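You operate a simulated robot arm through the tools that you are given. There is no shell and no other tool.

The job below is to be done with a simulated two-armed robot. You get a single attempt, and the scene is never put back.

## Task
Take the silver mini pedal marked j and leave it on the bottom shelf under the pedal bench. Take the purple plug of the patch rack and leave it on the back of the long wooden bench. Fetch the green valve carton and set it on top of the small loudspeaker. Fetch the silver mini pedal marked z and set it on the lower shelf of the service bench. Shut the drawer of the humidifier cabinet. Shut the bottom left drawer of the grey cabinet. Fetch the blue rolled strap and set it on top of the large loudspeaker. Open the low red drawer. The order is free. Set down upright: purple plug of the patch rack, green valve carton.

Only the result counts: the job must be done as asked and must still hold three seconds after the hand-in. Knocking over, shifting, dropping, spilling or breaking anything else fails it.

## Robot
Two 7-joint arms with two-finger parallel grippers on one trunk, on a base that moves. Base frame: it is fixed to the floor where the robot stands at the start and does not move with it; the origin is under the middle of the robot, x ahead of it, y to its left, z up. Lengths are in cm, angles in rad, forces in N, time in s.
The left shoulder is at the start at [7, 17.7, 113.5], the right one opposite. Each reaches about 81.5 cm from its shoulder. Places, roughly: back of the long wooden bench (210x17 cm) [-200, 232, 76]; blue rolled strap (9x9x5 cm) [-510, 100, 40]; bottom left drawer of the grey cabinet [-470, 350, 50]; bottom shelf under the pedal bench [50, -20, 20]; drawer of the humidifier cabinet [-490, 260, 70]; green valve carton [-100, 275, 125]; large loudspeaker (20x20x9 cm) [-330, 240, 20]; low red drawer [-270, 540, 20]; lower shelf of the service bench [-170, 290, 20]; purple plug of the patch rack (3x3x7 cm) [60, 140, 90]; silver mini pedal marked j [50, 25, 50]; silver mini pedal marked z [-250, 175, 75]; small loudspeaker (14x14x6 cm) [-330, 240, 120]. Payload 3.43 kg a hand.
The TCP of each hand is the grasp point between the finger pads, 3 cm short of the fingertips. In the tool frame z runs along the fingers and y along their closing line. The gripper opens to 9.4 cm. The fingers are 2.8 cm wide and 1 cm thick; the gripper's body (5 by 9.6 cm) begins 5.5 cm behind the TCP.
Orientation is told as [roll, pitch, yaw] about the base's x, y, z axes, in that order, counted from this pose: with the fingers straight down and closing along the base's y, the tool's x points along the base's -x, its y along +y and its z along -z.

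## Interface
- The arms move only by the tool apply_moves. It takes "left_commands", "right_commands" or both (then of equal length, played together; a hand with none holds still); each is one flat list of numbers, 7 for each row, row after row: the shift along the tool's x, y, z in cm, then the turn, a rotation vector about the tool's x, y, z in rad, then the opening, from 0 (shut) to 1 (fully open). In form: [dx, dy, dz, wx, wy, wz, grip, dx, dy, dz, wx, wy, wz, grip, ...]. A call has 1 to 20 rows; each row shifts and turns the commanded pose from where the row before left it, along the tool's axes as they then stand. Rows are played at 5 a second. More than 5 cm and 0.15 rad between two rows, or a gripper value outside its range, and nothing of the call is played. A pose out of reach is approached as far as the arm can. The call stops where the force on the tool passes 40 N (or 10 N more than at its start, if that is more) or the arm is blocked; 0.2 s more then pass. The fingers move at their own pace (about 15.3 cm/s each) and stop on an object; they squeeze with about 33 N. The grip force told is the motor's: it shows also when the fingers shut on nothing. Time passes only in rows, and 0.2 s behind the last, so rows that do not move let the fingers close. The reply holds the time, the measured pose of the TCP, the force on the tool along the base axes, the opening and the grip force, in the units named above and with some noise, with the torque about the TCP (base axes, N m) and any sound that the robot's microphone picked up.
- Cameras (640 x 400 px; columns grow to the right, rows downward): "scene" is now at [10.95, 0.96, 141.46]; the picture's right is [0.14, -0.99, -0.00], its down [-0.90, -0.13, -0.43] and it looks along [0.42, 0.06, -0.90] (base axes); focal length 260 px, centre (320, 200). "left" rides on the left gripper at [7.6, -1.4, -10.2] in its tool frame; the picture's right is [0.18, 0.98, 0.00], its down [-0.75, 0.14, -0.64] and it looks along [-0.63, 0.12, 0.77] (tool axes); focal length 243 px, centre (320, 200). "right" rides on the right gripper at [7.6, 1.4, -10.2] in its tool frame; the picture's right is [-0.18, 0.98, 0.00], its down [-0.75, -0.14, -0.64] and it looks along [-0.63, -0.12, 0.77] (tool axes); focal length 243 px, centre (320, 200). There is no depth. A picture from a camera that has moved, and an enlarged one, comes with that camera's place and axes in the base frame and with its lens.
- capture(camera): a new picture of that camera. No time passes.
- raise_lower(by): slides the trunk up (or, below 0, down) by that many cm; the arms and the scene camera ride with it, the base frame stays. It gives what a move gives, with no picture.
- roll_base(legs): drives the robot by 1 to 6 legs, each [ahead, turn to the left] in cm and rad, along the robot's own axes; the way and the turn of a leg run together, so that a leg with both is an arc; at most 150 cm and 3.142 rad a leg. The arms and the cameras ride along, it lands a little off, and it stops where it bumps. It gives what a move gives.
- pan_tilt(pan, tilt): turns the head with the scene camera to pan (to the left, within 1.501 rad either way) and tilt (down, from -0.506 to 1.204), counted from straight ahead of the robot. It gives what a move gives.
- zoom(camera, box): a new picture of the part [left, top, right, bottom] of that camera's present view, enlarged. No time passes.
- close_job(): hands the job in; it is judged then, once.

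Nothing tells you exact positions but the pictures and the camera data. Unless the task says otherwise, let go and move clear before handing in.

The tools are called after "Emit:" by a JSON object that holds its "api" and its "payload". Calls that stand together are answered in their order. apply_moves: Moves the arms, as the interface text tells. Its arguments: {"type":"object","properties":{"left_commands":{"type":"array"},"right_commands":{"type":"array"}},"required":[]} The other tools are called the same way: raise_lower (by) moves the trunk up or down; roll_base (legs) drives the base; pan_tilt (pan, tilt) turns the head that bears the scene camera; capture (camera) takes a picture; zoom (camera, box) takes an enlarged picture of a part of a camera's view; close_job () hands the job in.

At the start:

```text
clock: 0.0
left_ee_pos: [52.34, 5.42, 90.8]
left_ee_rot: [0.0, -0.001, 0.0]
left_wrist_force: [0.4, 0.2, 0.7]
left_wrist_torque: [0.0, 0.02, 0.0]
left_width: 9.4
left_grip_force: 0.1
right_ee_pos: [21.82, -19.55, 73.96]
right_ee_rot: [0.001, 0.0, -0.001]
right_wrist_force: [0.4, -0.2, -0.9]
right_wrist_torque: [-0.02, -0.01, -0.01]
right_width: 9.38
right_grip_force: 0.0
trunk travel left (down, up): [-71.5, 12.5]
robot x, y, heading: [0.32, -0.13, 0.004]
head pan, tilt (commanded): [0.143, 1.131]
```

scene: 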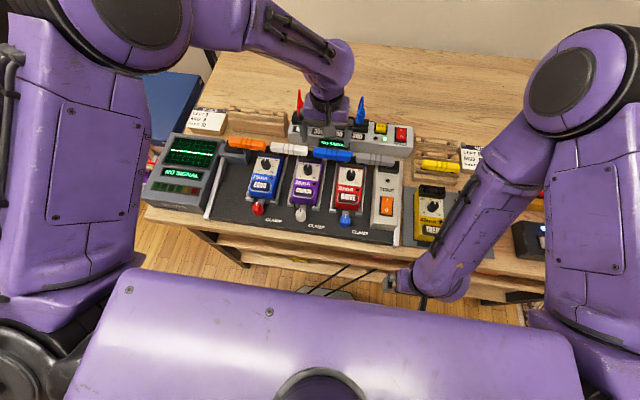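
right: 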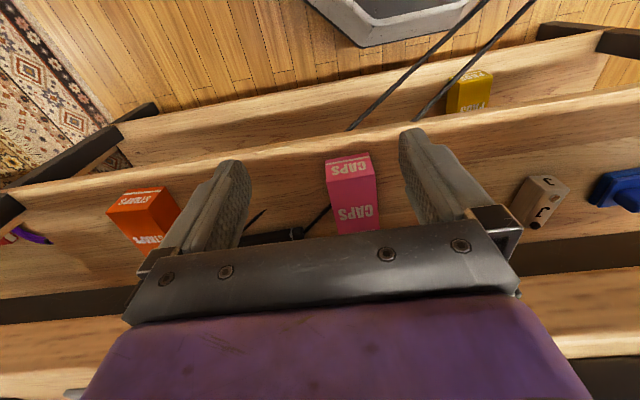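
left: 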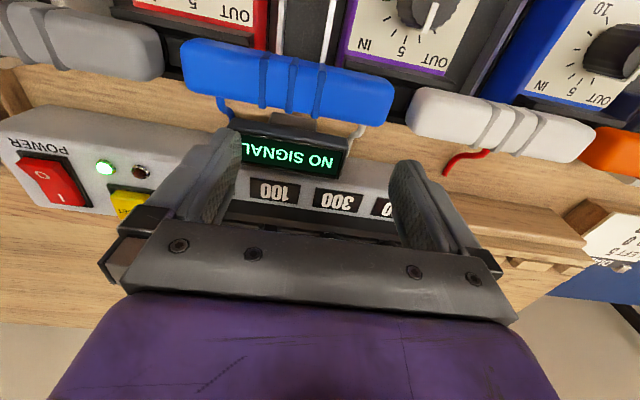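

I see the pedal bench ahead with its shelves below; the right hand's camera shows a small box marked with a letter on a shelf. I'll look around first before moving any arm.

Emit:
{"api": "capture", "payload": {"camera": "right"}}

Emit:
{"api": "zoom", "payload": {"camera": "right", "box": [480, 120, 640, 260]}}

Emit:
{"api": "zoom", "payload": {"camera": "scene", "box": [130, 60, 480, 310]}}

```text
taken
camera right: at [14.23, -18.25, 84.2], right [0.18, 0.98, 0.0], down [0.75, -0.14, 0.64], along [0.63, -0.12, -0.77], focal length 243 px, centre (320, 200)
```

right: 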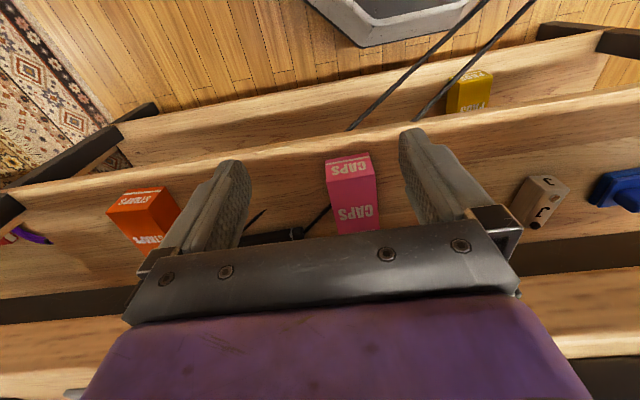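

```text
2.86 times, centred on (560, 190) of right
camera zoom: at [14.23, -18.25, 84.2], right [0.18, 0.98, 0.0], down [0.75, -0.14, 0.64], along [0.63, -0.12, -0.77], focal length 693 px, centre (-366, 229)
```

zoom: 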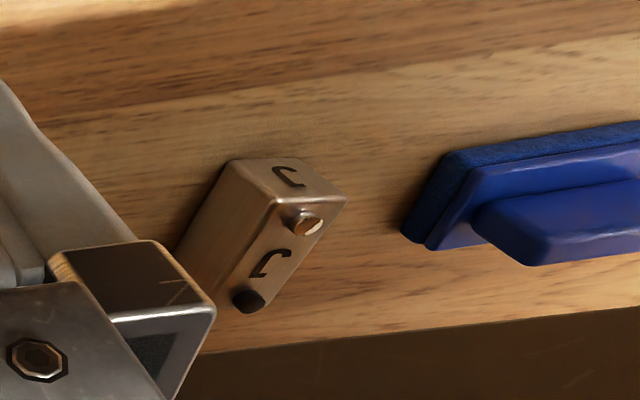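

```text
1.60 times, centred on (305, 185) of scene
camera zoom: at [10.95, 0.96, 141.46], right [0.14, -0.99, 0.0], down [-0.9, -0.13, -0.43], along [0.42, 0.06, -0.9], focal length 416 px, centre (344, 224)
```

zoom: 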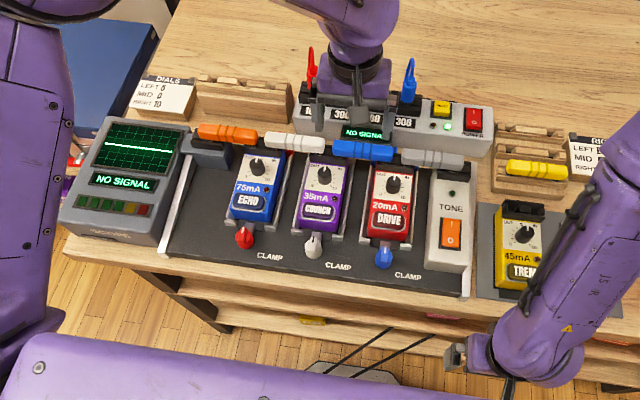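

The silver mini pedal J sits on the middle shelf of the pedal bench, about [50, 20, 50]. I'll pan the head around to survey the room.

Emit:
{"api": "pan_tilt", "payload": {"pan": 1.2, "tilt": 0.5}}

Emit:
{"api": "capture", "payload": {"camera": "scene"}}

Emit:
{"api": "pan_tilt", "payload": {"pan": 0.5, "tilt": 0.6}}

Emit:
{"api": "capture", "payload": {"camera": "scene"}}

Emit:
{"api": "pan_tilt", "payload": {"pan": -0.5, "tilt": 0.6}}

Emit:
{"api": "capture", "payload": {"camera": "scene"}}

Emit:
{"api": "pan_tilt", "payload": {"pan": -1.4, "tilt": 0.5}}

Emit:
{"api": "capture", "payload": {"camera": "scene"}}

```text
clock: 1.3
left_ee_pos: [52.29, 5.45, 90.71]
left_ee_rot: [0.0, 0.001, 0.0]
left_wrist_force: [-0.4, 0.6, 0.2]
left_wrist_torque: [0.0, 0.0, -0.03]
left_width: 9.39
left_grip_force: 0.0
right_ee_pos: [21.8, -19.59, 73.98]
right_ee_rot: [-0.001, 0.0, -0.001]
right_wrist_force: [0.7, 0.0, 0.6]
right_wrist_torque: [-0.03, 0.01, -0.02]
right_width: 9.39
right_grip_force: 0.0
trunk travel left (down, up): [-71.5, 12.5]
robot x, y, heading: [0.28, -0.01, -0.003]
head pan, tilt (commanded): [1.201, 0.499]
```

```text
taken
camera scene: at [8.21, 8.57, 146.42], right [0.93, -0.36, 0.0], down [-0.17, -0.45, -0.88], along [0.32, 0.82, -0.48], focal length 260 px, centre (320, 200)
```

scene: 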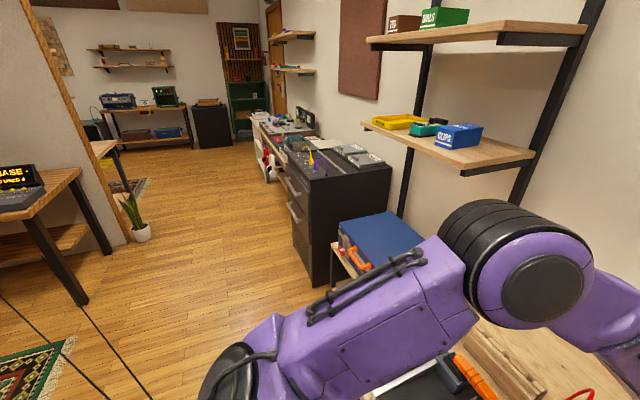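

```text
clock: 2.4
left_ee_pos: [52.33, 5.32, 90.81]
left_ee_rot: [0.001, 0.001, 0.0]
left_wrist_force: [-0.8, 0.3, 0.4]
left_wrist_torque: [0.01, -0.02, 0.01]
left_width: 9.41
left_grip_force: 0.1
right_ee_pos: [21.91, -19.53, 73.87]
right_ee_rot: [0.0, -0.002, 0.0]
right_wrist_force: [-0.5, -0.6, 0.0]
right_wrist_torque: [-0.02, 0.01, 0.01]
right_width: 9.4
right_grip_force: 0.0
trunk travel left (down, up): [-71.5, 12.5]
robot x, y, heading: [-0.16, -0.23, -0.001]
head pan, tilt (commanded): [0.499, 0.6]
```

```text
taken
camera scene: at [12.67, 4.34, 145.51], right [0.48, -0.88, 0.0], down [-0.5, -0.27, -0.83], along [0.72, 0.4, -0.56], focal length 260 px, centre (320, 200)
```

scene: 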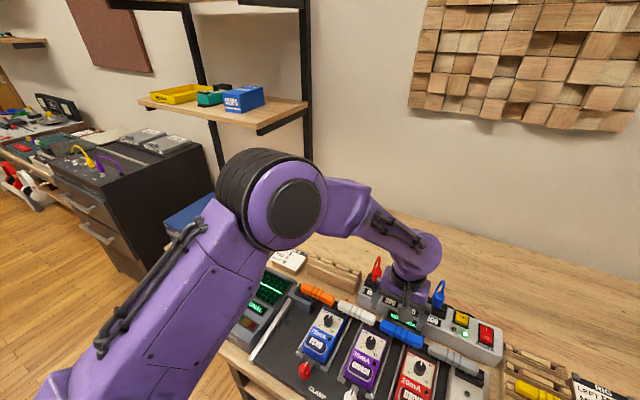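

```text
clock: 3.6
left_ee_pos: [52.26, 5.45, 90.84]
left_ee_rot: [0.0, 0.0, -0.002]
left_wrist_force: [0.4, -0.4, 0.5]
left_wrist_torque: [0.04, 0.0, 0.0]
left_width: 9.42
left_grip_force: 0.1
right_ee_pos: [21.86, -19.7, 73.96]
right_ee_rot: [0.001, 0.0, -0.001]
right_wrist_force: [0.1, -0.5, -0.4]
right_wrist_torque: [-0.01, 0.01, 0.0]
right_width: 9.41
right_grip_force: 0.0
trunk travel left (down, up): [-71.5, 12.5]
robot x, y, heading: [0.05, 0.03, 0.001]
head pan, tilt (commanded): [-0.499, 0.6]
```

```text
taken
camera scene: at [12.68, -4.13, 145.51], right [-0.48, -0.88, 0.0], down [-0.5, 0.27, -0.82], along [0.72, -0.39, -0.57], focal length 260 px, centre (320, 200)
```

scene: 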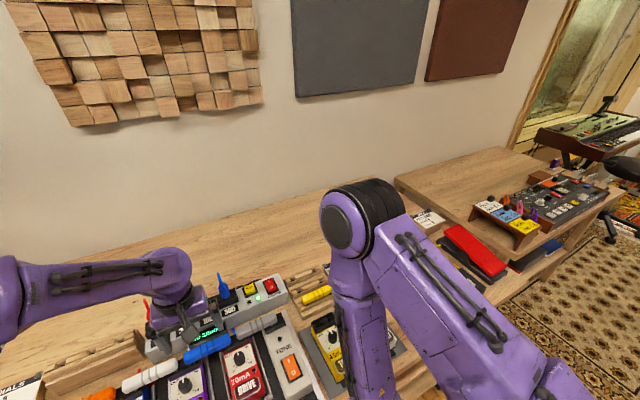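

```text
clock: 4.8
left_ee_pos: [52.29, 5.38, 90.79]
left_ee_rot: [0.0, -0.001, 0.002]
left_wrist_force: [0.5, -0.9, -0.6]
left_wrist_torque: [0.01, 0.03, 0.01]
left_width: 9.39
left_grip_force: 0.0
right_ee_pos: [21.74, -19.66, 74.01]
right_ee_rot: [0.0, 0.0, 0.001]
right_wrist_force: [0.1, 0.3, -0.8]
right_wrist_torque: [-0.02, 0.03, 0.0]
right_width: 9.38
right_grip_force: 0.1
trunk travel left (down, up): [-71.5, 12.5]
robot x, y, heading: [0.19, 0.15, -0.0]
head pan, tilt (commanded): [-1.4, 0.499]
```

```text
taken
camera scene: at [6.47, -8.87, 146.42], right [-0.99, -0.17, 0.0], down [-0.08, 0.47, -0.88], along [0.15, -0.86, -0.48], focal length 260 px, centre (320, 200)
```

scene: 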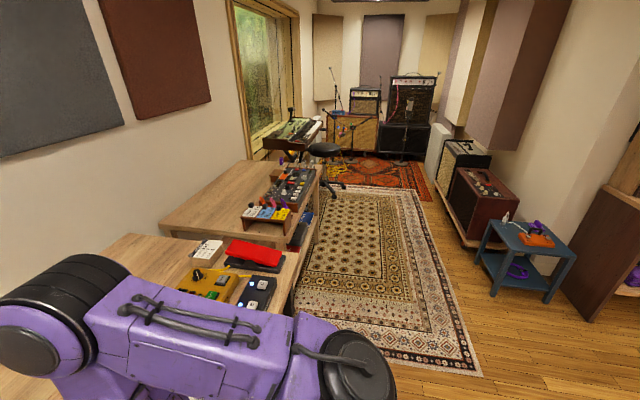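

The room is a studio; the patch rack cabinet is to my left (yellow and purple plugs). Next I lift the left hand off the pedalboard and pull it back so I can look under the bench.

Emit:
{"api": "apply_moves", "payload": {"left_commands": [0, 0, -4, 0, 0, 0, 1, 0, 0, -4, 0, 0, 0, 1, 0, 0, -4, 0, 0, 0, 1, 4, 0, -2, 0, 0, 0, 1, 5, 0, 0, 0, 0, 0, 1, 5, 0, 0, 0, 0, 0, 1, 5, 0, 0, 0, 0, 0, 1, 5, 0, 0, 0, 0, 0, 1]}}

Emit:
{"api": "pan_tilt", "payload": {"pan": 0, "tilt": 1.0}}

Emit:
{"api": "capture", "payload": {"camera": "scene"}}

Emit:
{"api": "capture", "payload": {"camera": "left"}}

```text
clock: 6.7
left_ee_pos: [28.2, 5.35, 104.95]
left_ee_rot: [0.0, -0.004, 0.0]
left_wrist_force: [0.0, 0.1, 0.9]
left_wrist_torque: [0.01, -0.01, 0.02]
left_width: 9.43
left_grip_force: 0.1
right_ee_pos: [21.76, -19.65, 74.03]
right_ee_rot: [-0.001, 0.0, 0.001]
right_wrist_force: [-0.2, -0.7, -0.3]
right_wrist_torque: [0.0, -0.01, 0.01]
right_width: 9.37
right_grip_force: 0.0
trunk travel left (down, up): [-71.5, 12.5]
robot x, y, heading: [-0.11, 0.23, 0.0]
head pan, tilt (commanded): [-1.4, 0.499]
```

```text
clock: 8.2
left_ee_pos: [28.42, 5.33, 104.93]
left_ee_rot: [0.001, 0.0, -0.001]
left_wrist_force: [0.2, 0.0, 1.3]
left_wrist_torque: [-0.02, 0.03, -0.01]
left_width: 9.42
left_grip_force: 0.1
right_ee_pos: [21.9, -19.62, 74.07]
right_ee_rot: [-0.001, -0.001, 0.0]
right_wrist_force: [-0.3, 0.1, -0.2]
right_wrist_torque: [-0.04, 0.0, 0.03]
right_width: 9.39
right_grip_force: 0.0
trunk travel left (down, up): [-71.5, 12.5]
robot x, y, heading: [-0.16, -0.2, 0.004]
head pan, tilt (commanded): [0.0, 1.0]
```

```text
taken
camera scene: at [11.86, 0.1, 142.31], right [0.0, -1.0, 0.0], down [-0.84, 0.0, -0.54], along [0.54, 0.0, -0.84], focal length 260 px, centre (320, 200)
```

scene: 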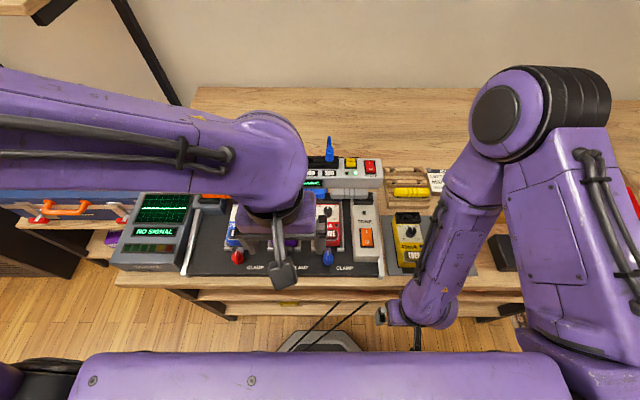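

```text
taken
camera left: at [20.85, 3.91, 115.28], right [-0.18, 0.98, 0.0], down [0.75, 0.14, 0.64], along [0.63, 0.12, -0.77], focal length 243 px, centre (320, 200)
```

left: 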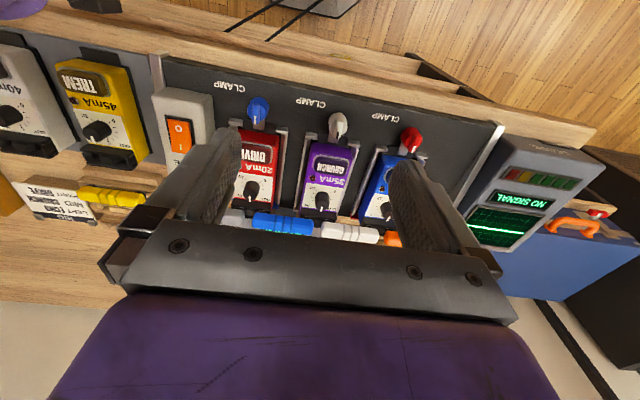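

The bench front edge is around x≈28 and the mid-shelf is below it. Before backing up I'll check what is behind me on both sides.

Emit:
{"api": "pan_tilt", "payload": {"pan": 1.5, "tilt": 0.4}}

Emit:
{"api": "capture", "payload": {"camera": "scene"}}

Emit:
{"api": "pan_tilt", "payload": {"pan": -1.5, "tilt": 0.6}}

Emit:
{"api": "capture", "payload": {"camera": "scene"}}

```text
clock: 9.8
left_ee_pos: [28.42, 5.42, 104.86]
left_ee_rot: [0.0, 0.0, 0.0]
left_wrist_force: [-0.1, 0.3, 0.0]
left_wrist_torque: [0.0, -0.04, 0.03]
left_width: 9.41
left_grip_force: 0.1
right_ee_pos: [21.7, -19.56, 73.9]
right_ee_rot: [0.0, 0.0, 0.0]
right_wrist_force: [1.0, 0.7, 0.0]
right_wrist_torque: [0.0, 0.0, 0.0]
right_width: 9.39
right_grip_force: 0.0
trunk travel left (down, up): [-71.5, 12.5]
robot x, y, heading: [0.04, 0.24, 0.002]
head pan, tilt (commanded): [1.499, 0.4]
```

```text
taken
camera scene: at [5.58, 9.34, 147.33], right [1.0, -0.07, 0.0], down [-0.03, -0.39, -0.92], along [0.07, 0.92, -0.39], focal length 260 px, centre (320, 200)
```

scene: 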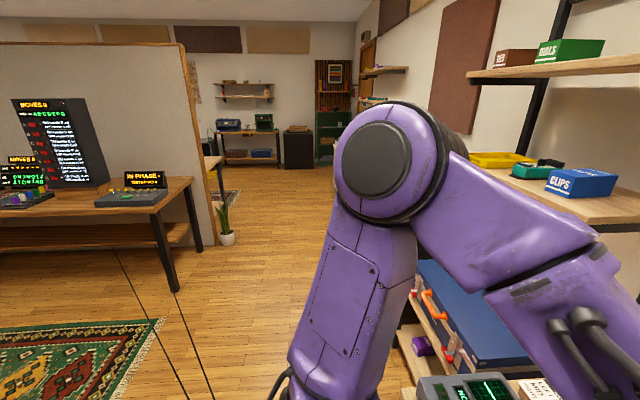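

```text
clock: 12.4
left_ee_pos: [28.44, 5.39, 104.9]
left_ee_rot: [0.0, -0.001, 0.001]
left_wrist_force: [-0.1, -0.1, 0.3]
left_wrist_torque: [0.03, 0.02, -0.03]
left_width: 9.41
left_grip_force: 0.1
right_ee_pos: [21.85, -19.58, 74.07]
right_ee_rot: [0.0, -0.001, 0.0]
right_wrist_force: [0.2, -0.1, 0.7]
right_wrist_torque: [-0.02, 0.01, 0.01]
right_width: 9.42
right_grip_force: 0.0
trunk travel left (down, up): [-71.5, 12.5]
robot x, y, heading: [-0.32, 0.21, 0.004]
head pan, tilt (commanded): [-1.499, 0.6]
```

```text
taken
camera scene: at [5.54, -8.72, 145.51], right [-1.0, -0.07, 0.0], down [-0.04, 0.56, -0.83], along [0.06, -0.82, -0.56], focal length 260 px, centre (320, 200)
```

scene: 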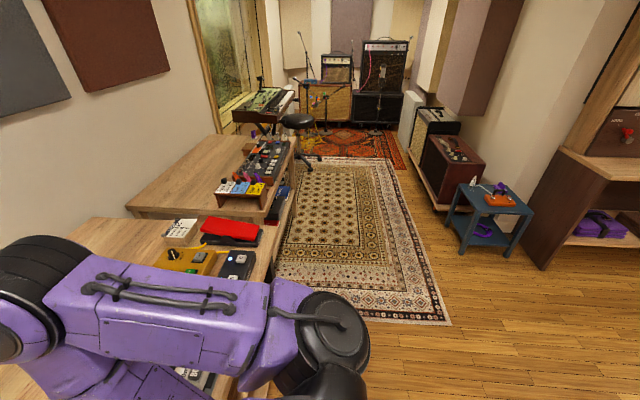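

The long wooden bench stands to the back-left with its monitor, a partition behind it; the floor behind me looks free. I'll back up about 45 cm to look under the pedal bench.

Emit:
{"api": "roll_base", "payload": {"legs": [[-45, 0]]}}

Emit:
{"api": "pan_tilt", "payload": {"pan": 0.1, "tilt": 0.8}}

Emit:
{"api": "raise_lower", "payload": {"by": -45}}

Emit:
{"api": "capture", "payload": {"camera": "scene"}}

```text
clock: 15.1
left_ee_pos: [-17.04, 5.33, 104.85]
left_ee_rot: [0.001, 0.0, -0.001]
left_wrist_force: [-0.5, 0.4, 0.5]
left_wrist_torque: [0.0, 0.01, 0.04]
left_width: 9.41
left_grip_force: 0.0
right_ee_pos: [-23.56, -19.62, 73.9]
right_ee_rot: [0.0, 0.0, 0.001]
right_wrist_force: [0.8, -0.7, -1.1]
right_wrist_torque: [-0.01, 0.0, 0.01]
right_width: 9.4
right_grip_force: 0.1
trunk travel left (down, up): [-71.5, 12.5]
robot x, y, heading: [-45.18, -0.12, -0.003]
head pan, tilt (commanded): [-1.499, 0.6]
```

```text
clock: 16.8
left_ee_pos: [-16.8, 5.26, 104.96]
left_ee_rot: [0.001, 0.0, -0.001]
left_wrist_force: [-0.5, 0.4, 0.0]
left_wrist_torque: [0.06, 0.0, -0.03]
left_width: 9.39
left_grip_force: 0.0
right_ee_pos: [-23.47, -19.62, 73.99]
right_ee_rot: [0.001, -0.001, 0.003]
right_wrist_force: [0.1, 1.0, -0.2]
right_wrist_torque: [0.06, -0.03, 0.01]
right_width: 9.39
right_grip_force: 0.0
trunk travel left (down, up): [-71.5, 12.5]
robot x, y, heading: [-45.34, -0.25, -0.0]
head pan, tilt (commanded): [0.099, 0.799]
```

```text
refused: -45 is not a number from -40 to 40
```

```text
taken
camera scene: at [-32.36, 0.88, 143.83], right [0.1, -0.99, 0.0], down [-0.71, -0.07, -0.7], along [0.69, 0.07, -0.72], focal length 260 px, centre (320, 200)
```

scene: 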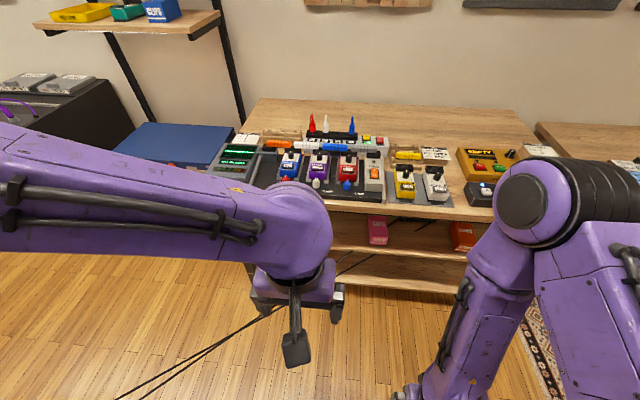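

Emit:
{"api": "raise_lower", "payload": {"by": -40}}

Emit:
{"api": "pan_tilt", "payload": {"pan": 0.3, "tilt": 0.4}}

Emit:
{"api": "capture", "payload": {"camera": "scene"}}

Emit:
{"api": "capture", "payload": {"camera": "right"}}

Emit:
{"api": "capture", "payload": {"camera": "left"}}

```text
clock: 20.6
left_ee_pos: [-16.82, 5.4, 64.93]
left_ee_rot: [0.001, 0.0, 0.0]
left_wrist_force: [0.9, 0.5, -0.2]
left_wrist_torque: [0.0, -0.03, -0.03]
left_width: 9.39
left_grip_force: 0.0
right_ee_pos: [-23.5, -19.6, 33.92]
right_ee_rot: [0.0, 0.001, 0.001]
right_wrist_force: [-0.4, -0.9, 0.5]
right_wrist_torque: [0.0, 0.02, 0.01]
right_width: 9.4
right_grip_force: 0.1
trunk travel left (down, up): [-31.5, 52.5]
robot x, y, heading: [-44.9, 0.05, -0.001]
head pan, tilt (commanded): [0.099, 0.799]
```

```text
clock: 21.5
left_ee_pos: [-16.91, 5.22, 64.8]
left_ee_rot: [0.001, 0.0, 0.0]
left_wrist_force: [0.2, 0.8, 0.3]
left_wrist_torque: [0.01, 0.0, -0.01]
left_width: 9.41
left_grip_force: 0.0
right_ee_pos: [-23.42, -19.65, 34.0]
right_ee_rot: [0.0, 0.0, 0.001]
right_wrist_force: [-0.2, 0.3, -0.7]
right_wrist_torque: [0.05, -0.02, 0.0]
right_width: 9.41
right_grip_force: 0.1
trunk travel left (down, up): [-31.5, 52.5]
robot x, y, heading: [-45.1, -0.13, -0.001]
head pan, tilt (commanded): [0.3, 0.4]
```

```text
taken
camera scene: at [-31.53, 2.83, 107.33], right [0.3, -0.96, 0.0], down [-0.37, -0.12, -0.92], along [0.88, 0.27, -0.39], focal length 260 px, centre (320, 200)
```

scene: 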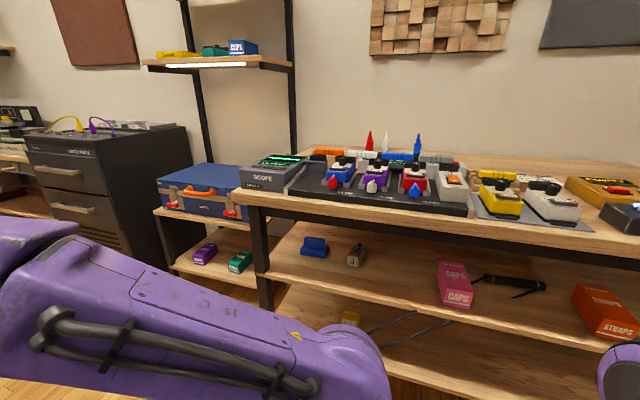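

```text
taken
camera right: at [-31.04, -18.25, 44.2], right [0.18, 0.98, 0.0], down [0.75, -0.14, 0.64], along [0.63, -0.12, -0.77], focal length 243 px, centre (320, 200)
```

right: 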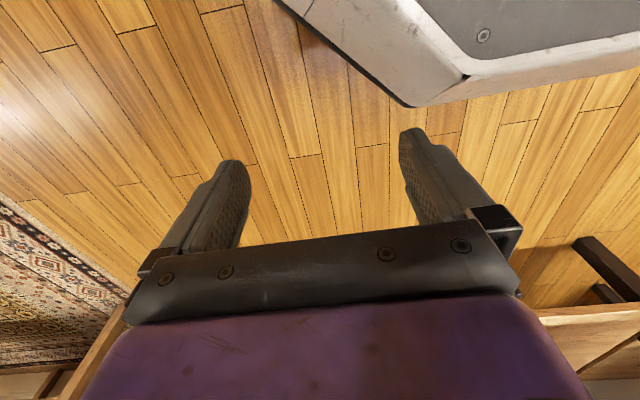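

```text
taken
camera left: at [-24.47, 3.91, 75.28], right [-0.18, 0.98, 0.0], down [0.75, 0.14, 0.64], along [0.63, 0.12, -0.77], focal length 243 px, centre (320, 200)
```

left: 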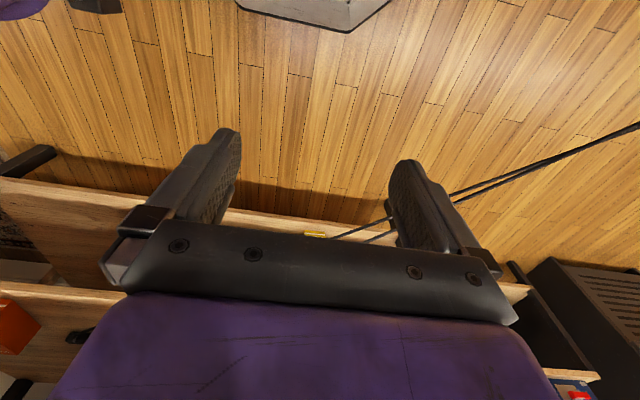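

I can now see under the bench: the J pedal is on the middle shelf near [46, 13, 53], next to a blue object; the FUSE box is on the bottom shelf. I'll zoom in for precise measurement.

Emit:
{"api": "zoom", "payload": {"camera": "scene", "box": [280, 210, 440, 310]}}

Emit:
{"api": "zoom", "payload": {"camera": "scene", "box": [240, 200, 640, 400]}}

```text
4.00 times, centred on (360, 260) of scene
camera zoom: at [-31.53, 2.83, 107.33], right [0.3, -0.96, 0.0], down [-0.37, -0.12, -0.92], along [0.88, 0.27, -0.39], focal length 1040 px, centre (160, -40)
```

zoom: 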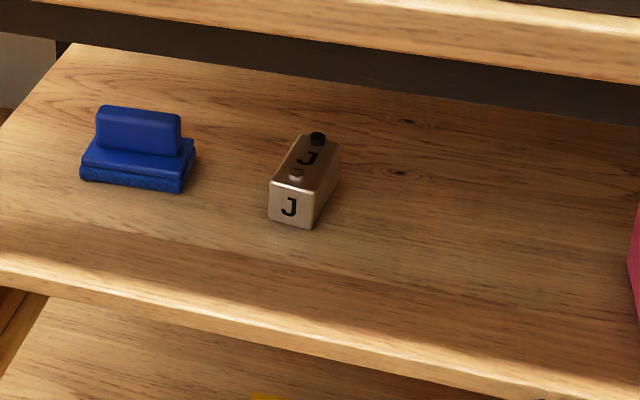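

```text
1.60 times, centred on (440, 300) of scene
camera zoom: at [-31.53, 2.83, 107.33], right [0.3, -0.96, 0.0], down [-0.37, -0.12, -0.92], along [0.88, 0.27, -0.39], focal length 416 px, centre (128, 40)
```

zoom: 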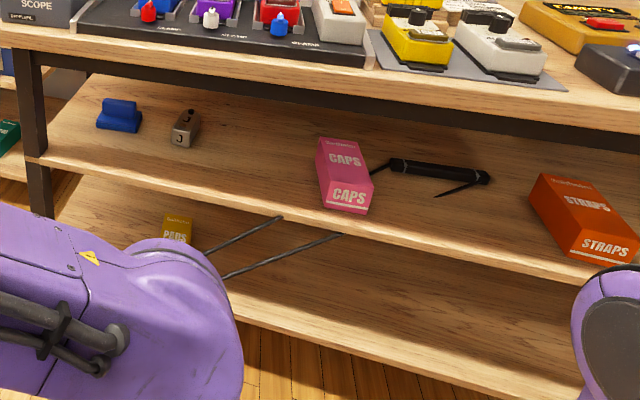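

J pedal: front face at x≈43, y≈11.6–15.6, shelf top at z≈51, about 4×7.5×4 cm. I'll extend the left hand forward and pitch it about 55° so it can go in under the bench.

Emit:
{"api": "apply_moves", "payload": {"left_commands": [-5, 1.6, 0, 0, 0, 0, 1, -5, 1.6, 0, 0, 0, 0, 1, -5, 1.6, 0, 0, 0, 0, 1, -5, 1.6, 0, 0, 0, 0, 1, -5, 1.6, 0, 0, 0, 0, 1, 0, 0, 0, 0, -0.137, 0, 1, 0, 0, 0, 0, -0.137, 0, 1, 0, 0, 0, 0, -0.137, 0, 1, 0, 0, 0, 0, -0.137, 0, 1, 0, 0, 0, 0, -0.137, 0, 1, 0, 0, 0, 0, -0.137, 0, 1, 0, 0, 0, 0, -0.137, 0, 1]}}

Emit:
{"api": "capture", "payload": {"camera": "left"}}

Emit:
{"api": "capture", "payload": {"camera": "scene"}}

```text
refused: row 1 steps farther than a row can; nothing moved
```

```text
taken
camera left: at [-24.47, 3.91, 75.28], right [-0.18, 0.98, 0.0], down [0.75, 0.14, 0.64], along [0.63, 0.12, -0.77], focal length 243 px, centre (320, 200)
```

left: 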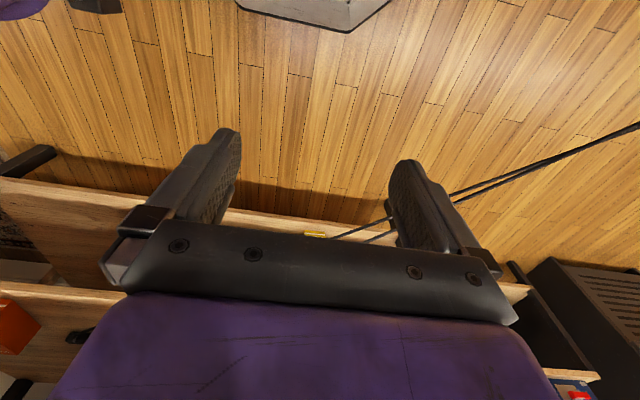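

```text
taken
camera scene: at [-31.53, 2.83, 107.33], right [0.3, -0.96, 0.0], down [-0.37, -0.12, -0.92], along [0.88, 0.27, -0.39], focal length 260 px, centre (320, 200)
```

scene: 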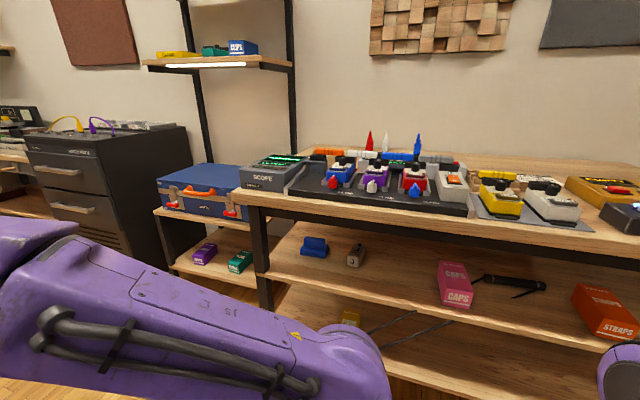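

The step's combined length exceeded 5 cm, so nothing moved; the scene is unchanged. I'll repeat with smaller steps.

Emit:
{"api": "apply_moves", "payload": {"left_commands": [-4.5, 1.4, 0, 0, 0, 0, 1, -4.5, 1.4, 0, 0, 0, 0, 1, -4.5, 1.4, 0, 0, 0, 0, 1, -4.5, 1.4, 0, 0, 0, 0, 1, -4.5, 1.4, 0, 0, 0, 0, 1, -2.5, 1.0, 0, 0, 0, 0, 1, 0, 0, 0, 0, -0.137, 0, 1, 0, 0, 0, 0, -0.137, 0, 1, 0, 0, 0, 0, -0.137, 0, 1, 0, 0, 0, 0, -0.137, 0, 1, 0, 0, 0, 0, -0.137, 0, 1, 0, 0, 0, 0, -0.137, 0, 1, 0, 0, 0, 0, -0.137, 0, 1]}}

Emit:
{"api": "capture", "payload": {"camera": "left"}}

Emit:
{"api": "capture", "payload": {"camera": "scene"}}

```text
clock: 24.3
left_ee_pos: [7.38, 11.64, 64.15]
left_ee_rot: [-0.092, -0.77, 0.001]
left_wrist_force: [0.4, -0.4, 0.1]
left_wrist_torque: [-0.01, -0.04, 0.01]
left_width: 9.42
left_grip_force: 0.0
left hand out of reach, approached as far as the arm can: row 12, 13
right_ee_pos: [-23.45, -19.58, 34.04]
right_ee_rot: [0.001, 0.001, 0.001]
right_wrist_force: [0.5, -0.1, 0.0]
right_wrist_torque: [0.02, 0.02, -0.02]
right_width: 9.43
right_grip_force: 0.0
trunk travel left (down, up): [-31.5, 52.5]
robot x, y, heading: [-45.11, -0.04, 0.001]
head pan, tilt (commanded): [0.3, 0.4]
```

```text
taken
camera left: at [-5.14, 11.08, 66.37], right [-0.07, 0.98, -0.19], down [0.11, 0.2, 0.97], along [0.99, 0.05, -0.12], focal length 243 px, centre (320, 200)
```

left: 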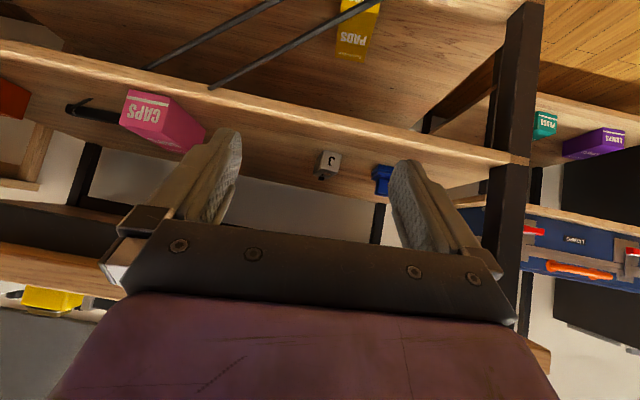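

```text
taken
camera scene: at [-31.54, 2.83, 107.34], right [0.3, -0.96, 0.0], down [-0.37, -0.12, -0.92], along [0.88, 0.27, -0.39], focal length 260 px, centre (320, 200)
```

scene: 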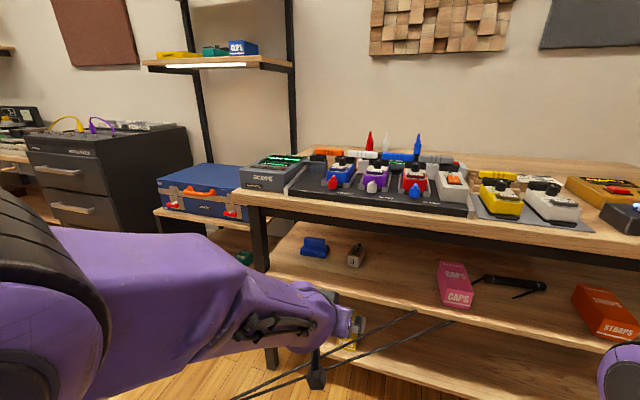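

The left hand reached pitch ≈ -0.77 (limited there because the arm is folded). I'll lower the trunk a bit and drive forward, which flattens the forearm, then correct the pose.

Emit:
{"api": "raise_lower", "payload": {"by": -9}}

Emit:
{"api": "roll_base", "payload": {"legs": [[15, 0]]}}

Emit:
{"api": "capture", "payload": {"camera": "left"}}

Emit:
{"api": "capture", "payload": {"camera": "scene"}}

```text
clock: 25.1
left_ee_pos: [7.46, 11.52, 57.69]
left_ee_rot: [-0.091, -0.767, 0.0]
left_wrist_force: [0.3, -0.1, 0.7]
left_wrist_torque: [0.0, 0.01, 0.01]
left_width: 9.4
left_grip_force: 0.0
right_ee_pos: [-23.49, -19.43, 27.86]
right_ee_rot: [0.004, -0.004, 0.0]
right_wrist_force: [1.8, -4.7, 29.7]
right_wrist_torque: [1.3, 0.22, -0.13]
right_width: 9.08
right_grip_force: 0.0
trunk travel left (down, up): [-25.2, 58.8]
robot x, y, heading: [-45.02, -0.17, -0.001]
head pan, tilt (commanded): [0.3, 0.4]
stopped: the force on the tool passed its limit at 184 N (the readings are from after the stop); the commanded pose is now the measured one
```

```text
clock: 26.6
left_ee_pos: [21.96, 11.54, 57.74]
left_ee_rot: [-0.09, -0.767, 0.0]
left_wrist_force: [-0.9, 0.4, -0.2]
left_wrist_torque: [-0.06, 0.0, 0.02]
left_width: 9.4
left_grip_force: 0.0
right_ee_pos: [-8.9, -19.52, 27.88]
right_ee_rot: [0.006, -0.004, 0.0]
right_wrist_force: [2.3, -5.7, 19.3]
right_wrist_torque: [0.74, 0.16, 0.08]
right_width: 9.1
right_grip_force: 0.0
trunk travel left (down, up): [-25.2, 58.8]
robot x, y, heading: [-30.61, 0.09, 0.003]
head pan, tilt (commanded): [0.3, 0.4]
stopped in leg 1: the force on the tool passed its limit at 43 N (the readings are from after the stop); the commanded pose is now the measured one
```

```text
taken
camera left: at [9.37, 11.09, 59.95], right [-0.07, 0.98, -0.19], down [0.11, 0.2, 0.97], along [0.99, 0.05, -0.12], focal length 243 px, centre (320, 200)
```

left: 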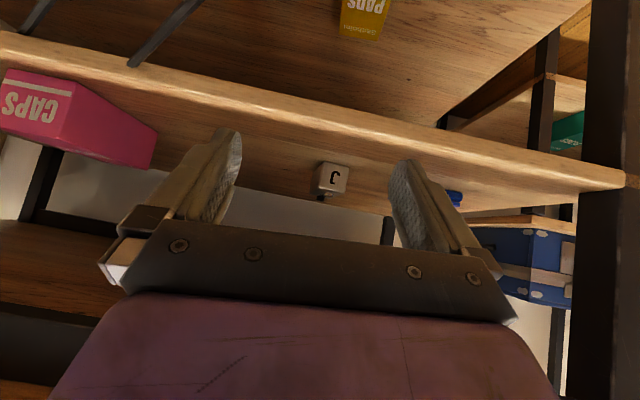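

```text
taken
camera scene: at [-17.04, 2.86, 100.94], right [0.3, -0.96, 0.0], down [-0.37, -0.12, -0.92], along [0.88, 0.27, -0.39], focal length 260 px, centre (320, 200)
```

scene: 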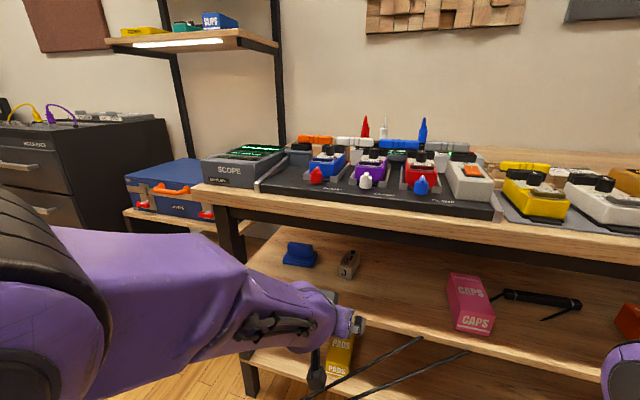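

The right fingers pressed on the robot's own base when the trunk lowered. I'll lift the right hand up and outward at once.

Emit:
{"api": "apply_moves", "payload": {"right_commands": [0, 0, -4, 0, 0, 0, 1, -1.5, -2.4, -4, 0, 0, 0, 1, -1.5, -2.4, -4, 0, 0, 0, 1, -1.5, -2.4, -4, 0, 0, 0, 1, -1.5, -2.4, -4, 0, 0, 0, 1, -1.5, -2.4, -4, 0, 0, 0, 1]}}

Emit:
{"api": "capture", "payload": {"camera": "right"}}

```text
clock: 28.0
left_ee_pos: [21.99, 11.46, 57.73]
left_ee_rot: [-0.091, -0.769, -0.002]
left_wrist_force: [-1.0, -0.6, 0.5]
left_wrist_torque: [-0.01, -0.02, -0.02]
left_width: 9.4
left_grip_force: 0.1
right_ee_pos: [2.95, -30.39, 48.1]
right_ee_rot: [0.007, -0.003, -0.003]
right_wrist_force: [-0.7, -0.8, 0.3]
right_wrist_torque: [-0.01, -0.04, -0.01]
right_width: 9.4
right_grip_force: 0.0
right hand out of reach, approached as far as the arm can: row 1, 2, 3
trunk travel left (down, up): [-25.2, 58.8]
robot x, y, heading: [-30.69, 0.09, 0.001]
head pan, tilt (commanded): [0.3, 0.4]
```

```text
taken
camera right: at [-4.72, -29.22, 58.39], right [0.19, 0.98, 0.01], down [0.75, -0.15, 0.64], along [0.63, -0.11, -0.77], focal length 243 px, centre (320, 200)
```

right: 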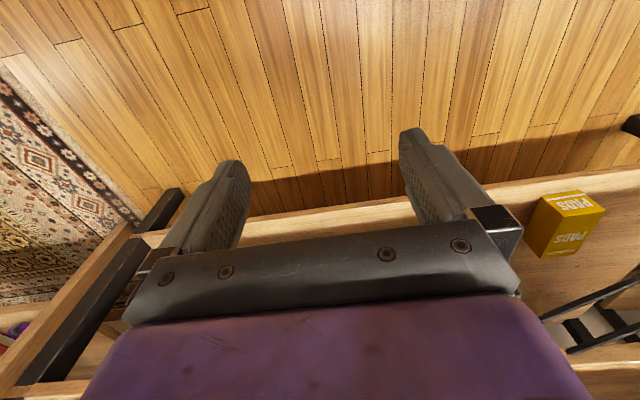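

The right hand is clear. The left hand's view shows J centred between the fingers ahead. I'll zoom to measure the apron under the bench top before inserting.

Emit:
{"api": "zoom", "payload": {"camera": "scene", "box": [180, 160, 500, 360]}}

Emit:
{"api": "zoom", "payload": {"camera": "left", "box": [0, 180, 200, 400]}}

```text
2.00 times, centred on (340, 260) of scene
camera zoom: at [-17.0, 2.82, 100.94], right [0.3, -0.96, 0.0], down [-0.37, -0.12, -0.92], along [0.88, 0.27, -0.39], focal length 520 px, centre (280, 80)
```

zoom: 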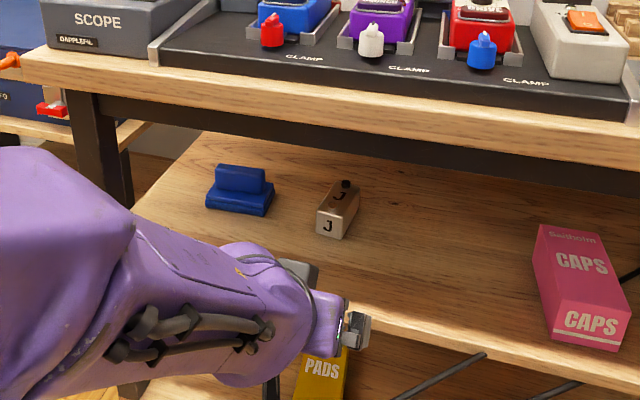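

```text
1.82 times, centred on (100, 290) of left
camera zoom: at [9.4, 11.06, 59.95], right [-0.07, 0.98, -0.19], down [0.11, 0.2, 0.97], along [0.99, 0.05, -0.12], focal length 441 px, centre (720, 36)
```

zoom: 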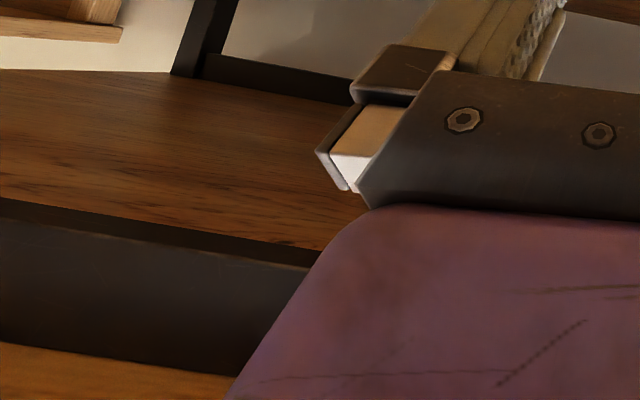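

Apron bottom is at about z≈71.6, x≈32; shelf opening is 51–71.6. I'll straighten roll and pitch to about -0.95 while staying just outside.

Emit:
{"api": "apply_moves", "payload": {"left_commands": [0, 0, 0, -0.065, 0, 0.063, 1, -1.3, 0.4, 1.3, 0, -0.09, 0, 1, -1.2, 0.4, 1.4, 0, -0.09, 0, 1, 0, 0.4, 0, 0, 0, 0, 1]}}

Emit:
{"api": "capture", "payload": {"camera": "left"}}

```text
clock: 29.0
left_ee_pos: [25.71, 12.42, 57.68]
left_ee_rot: [-0.06, -0.96, -0.017]
left_wrist_force: [0.3, -0.1, -0.1]
left_wrist_torque: [0.0, 0.0, 0.01]
left_width: 9.41
left_grip_force: 0.0
left hand out of reach, approached as far as the arm can: row 1
right_ee_pos: [2.9, -30.46, 48.15]
right_ee_rot: [0.007, -0.002, -0.001]
right_wrist_force: [-0.5, -0.7, 0.0]
right_wrist_torque: [0.02, 0.02, -0.02]
right_width: 9.38
right_grip_force: 0.1
trunk travel left (down, up): [-25.2, 58.8]
robot x, y, heading: [-31.25, -0.02, -0.003]
head pan, tilt (commanded): [0.3, 0.4]
```

```text
taken
camera left: at [12.95, 11.94, 57.43], right [-0.04, 0.98, -0.19], down [-0.08, 0.18, 0.98], along [1.0, 0.05, 0.07], focal length 243 px, centre (320, 200)
```

left: 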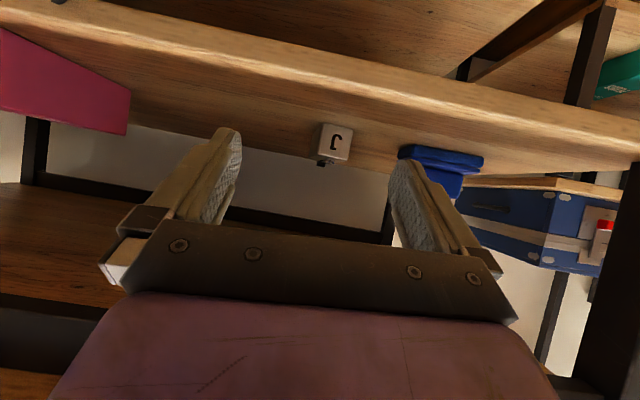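

The hand is aligned with J (y≈13.6). Moving in to about x=38 first, then checking.

Emit:
{"api": "apply_moves", "payload": {"left_commands": [-1.89, 0.35, 3.68, 0, 0, 0, 1, -1.89, 0.35, 3.68, -0.034, 0, 0.049, 1, -1.89, 0.35, 3.68, 0, 0, 0, 1]}}

Emit:
{"api": "capture", "payload": {"camera": "left"}}

Emit:
{"api": "zoom", "payload": {"camera": "scene", "box": [180, 160, 500, 360]}}

```text
clock: 29.8
left_ee_pos: [38.16, 12.76, 55.8]
left_ee_rot: [0.042, -0.959, -0.102]
left_wrist_force: [0.6, -0.3, -0.1]
left_wrist_torque: [0.0, 0.03, 0.01]
left_width: 9.41
left_grip_force: 0.0
right_ee_pos: [2.9, -30.55, 48.01]
right_ee_rot: [0.007, -0.001, -0.001]
right_wrist_force: [-0.2, 0.5, 0.0]
right_wrist_torque: [0.02, 0.01, -0.01]
right_width: 9.39
right_grip_force: 0.1
trunk travel left (down, up): [-25.2, 58.8]
robot x, y, heading: [-30.52, 0.03, 0.002]
head pan, tilt (commanded): [0.3, 0.4]
```

```text
taken
camera left: at [25.41, 12.27, 55.58], right [-0.04, 0.99, -0.13], down [-0.08, 0.12, 0.99], along [1.0, 0.05, 0.08], focal length 243 px, centre (320, 200)
```

left: 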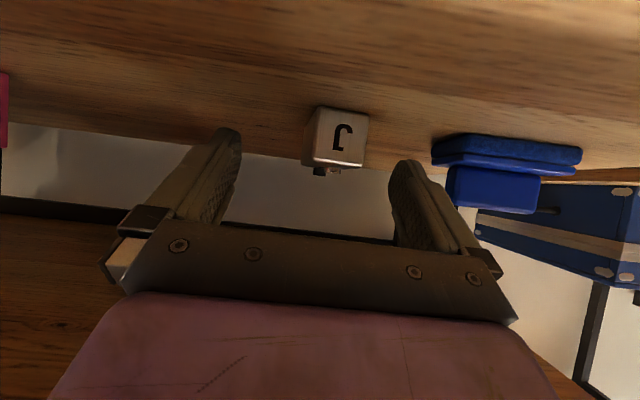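

```text
2.00 times, centred on (340, 260) of scene
camera zoom: at [-16.94, 2.82, 100.94], right [0.3, -0.96, 0.0], down [-0.37, -0.12, -0.92], along [0.88, 0.27, -0.39], focal length 520 px, centre (280, 80)
```

zoom: 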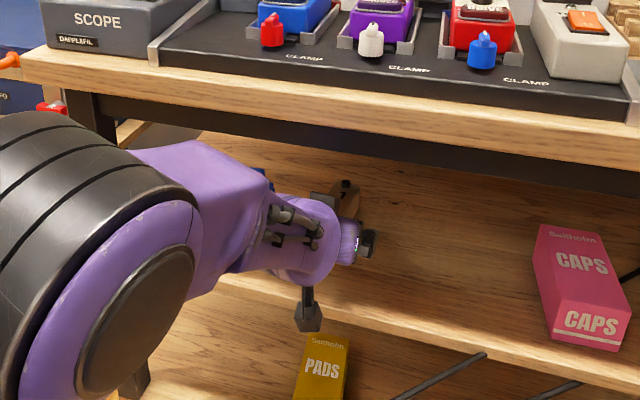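

J's front face is centred at y≈14, yawed slightly; the hand's yaw already matches. I'll shift sideways, go in, and close.

Emit:
{"api": "apply_moves", "payload": {"left_commands": [0, 1.44, 0, 0, 0, 0, 0.8, -1.1, 0, 3.0, 0, 0, 0, 0.8, -1.1, 0, 3.0, 0, 0, 0, 0.8]}}

Emit:
{"api": "capture", "payload": {"camera": "left"}}

Emit:
{"api": "zoom", "payload": {"camera": "scene", "box": [180, 160, 500, 360]}}

```text
clock: 30.6
left_ee_pos: [44.54, 13.82, 54.23]
left_ee_rot: [0.042, -0.958, -0.103]
left_wrist_force: [0.1, 0.0, -0.2]
left_wrist_torque: [0.03, 0.03, -0.01]
left_width: 7.53
left_grip_force: 0.0
right_ee_pos: [2.99, -30.49, 48.11]
right_ee_rot: [0.007, -0.002, 0.0]
right_wrist_force: [0.0, -0.6, 0.2]
right_wrist_torque: [0.01, -0.03, -0.01]
right_width: 9.4
right_grip_force: 0.1
trunk travel left (down, up): [-25.2, 58.8]
robot x, y, heading: [-30.68, 0.47, -0.003]
head pan, tilt (commanded): [0.3, 0.4]
```

```text
taken
camera left: at [31.66, 13.27, 53.89], right [-0.04, 0.99, -0.13], down [-0.08, 0.12, 0.99], along [1.0, 0.05, 0.08], focal length 243 px, centre (320, 200)
```

left: 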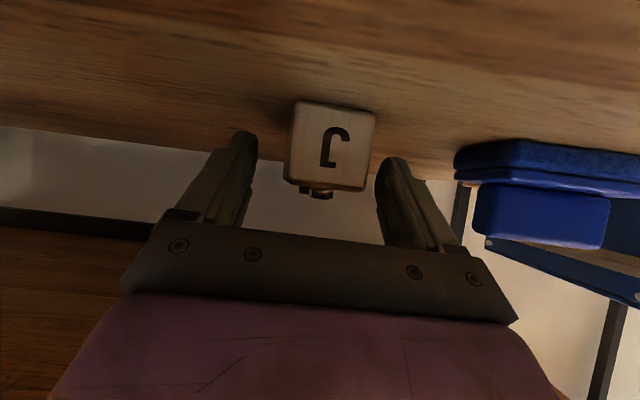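

```text
2.00 times, centred on (340, 260) of scene
camera zoom: at [-16.93, 2.82, 100.94], right [0.3, -0.96, 0.0], down [-0.37, -0.12, -0.92], along [0.88, 0.27, -0.39], focal length 520 px, centre (280, 80)
```

zoom: 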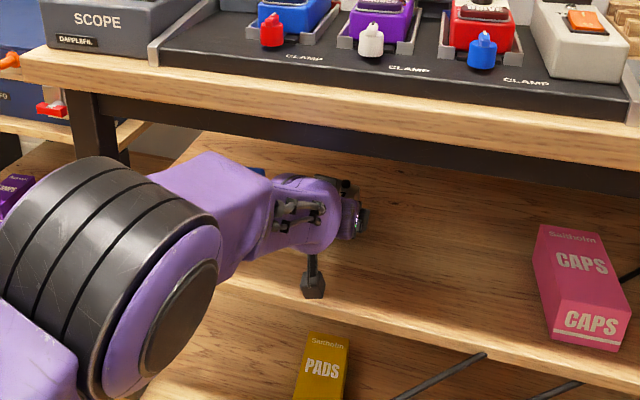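

The pedal is between the pads. I'll nudge 0.4 cm left and close.

Emit:
{"api": "apply_moves", "payload": {"left_commands": [0, 0.4, 0, 0, 0, 0, 0.8, 0, 0, 0, 0, 0, 0, 0.5, 0, 0, 0, 0, 0, 0, 0, 0, 0, 0, 0, 0, 0, 0, 0, 0, 0, 0, 0, 0, 0, 0, 0, 0, 0, 0, 0, 0]}}

Emit:
{"api": "capture", "payload": {"camera": "left"}}

```text
clock: 32.0
left_ee_pos: [44.41, 14.25, 54.22]
left_ee_rot: [0.044, -0.958, -0.103]
left_wrist_force: [0.5, -0.7, 0.6]
left_wrist_torque: [-0.03, -0.06, -0.02]
left_width: 4.6
left_grip_force: 33.0
right_ee_pos: [2.92, -30.46, 48.17]
right_ee_rot: [0.007, -0.001, -0.001]
right_wrist_force: [0.2, 0.0, 0.1]
right_wrist_torque: [-0.02, -0.01, 0.01]
right_width: 9.4
right_grip_force: 0.0
trunk travel left (down, up): [-25.2, 58.8]
robot x, y, heading: [-30.7, 0.19, -0.0]
head pan, tilt (commanded): [0.3, 0.4]
```

```text
taken
camera left: at [31.65, 13.6, 53.94], right [-0.04, 0.99, -0.13], down [-0.08, 0.12, 0.99], along [1.0, 0.05, 0.08], focal length 243 px, centre (320, 200)
```

left: 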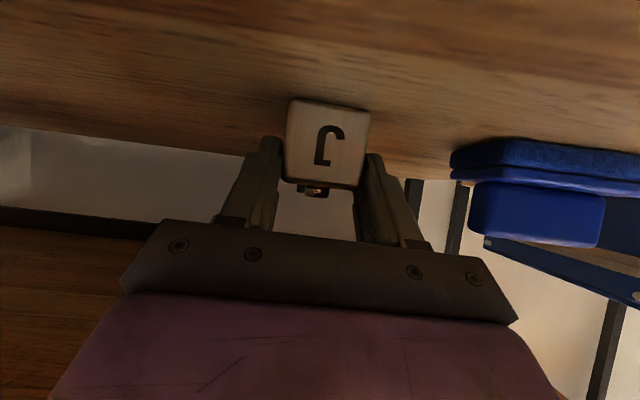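

Gripped (4.6 cm wide, 33 N). I'll lift slightly and withdraw straight back out of the bench.

Emit:
{"api": "apply_moves", "payload": {"left_commands": [-1.0, 0, -0.7, 0, 0, 0, 0, 0, 0, 0, 0, 0, 0, 0, 2.57, -0.3, -3.68, 0, 0, 0, 0]}}

Emit:
{"api": "capture", "payload": {"camera": "left"}}

```text
clock: 32.8
left_ee_pos: [39.7, 14.1, 55.37]
left_ee_rot: [0.041, -0.957, -0.103]
left_wrist_force: [0.3, 0.5, -2.4]
left_wrist_torque: [0.03, 0.04, 0.02]
left_width: 4.56
left_grip_force: 33.5
right_ee_pos: [2.97, -30.53, 48.13]
right_ee_rot: [0.008, -0.005, 0.0]
right_wrist_force: [0.8, 0.8, 1.2]
right_wrist_torque: [0.02, 0.0, 0.01]
right_width: 9.45
right_grip_force: 0.1
trunk travel left (down, up): [-25.2, 58.8]
robot x, y, heading: [-30.58, 0.04, 0.002]
head pan, tilt (commanded): [0.3, 0.4]
```

```text
taken
camera left: at [26.87, 13.49, 55.08], right [-0.04, 0.99, -0.13], down [-0.08, 0.12, 0.99], along [1.0, 0.05, 0.08], focal length 243 px, centre (320, 200)
```

left: 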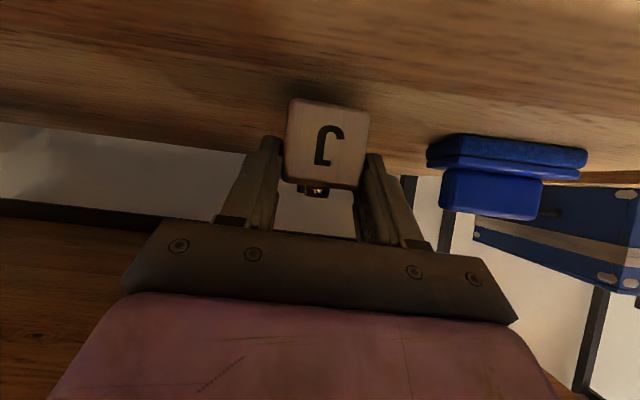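

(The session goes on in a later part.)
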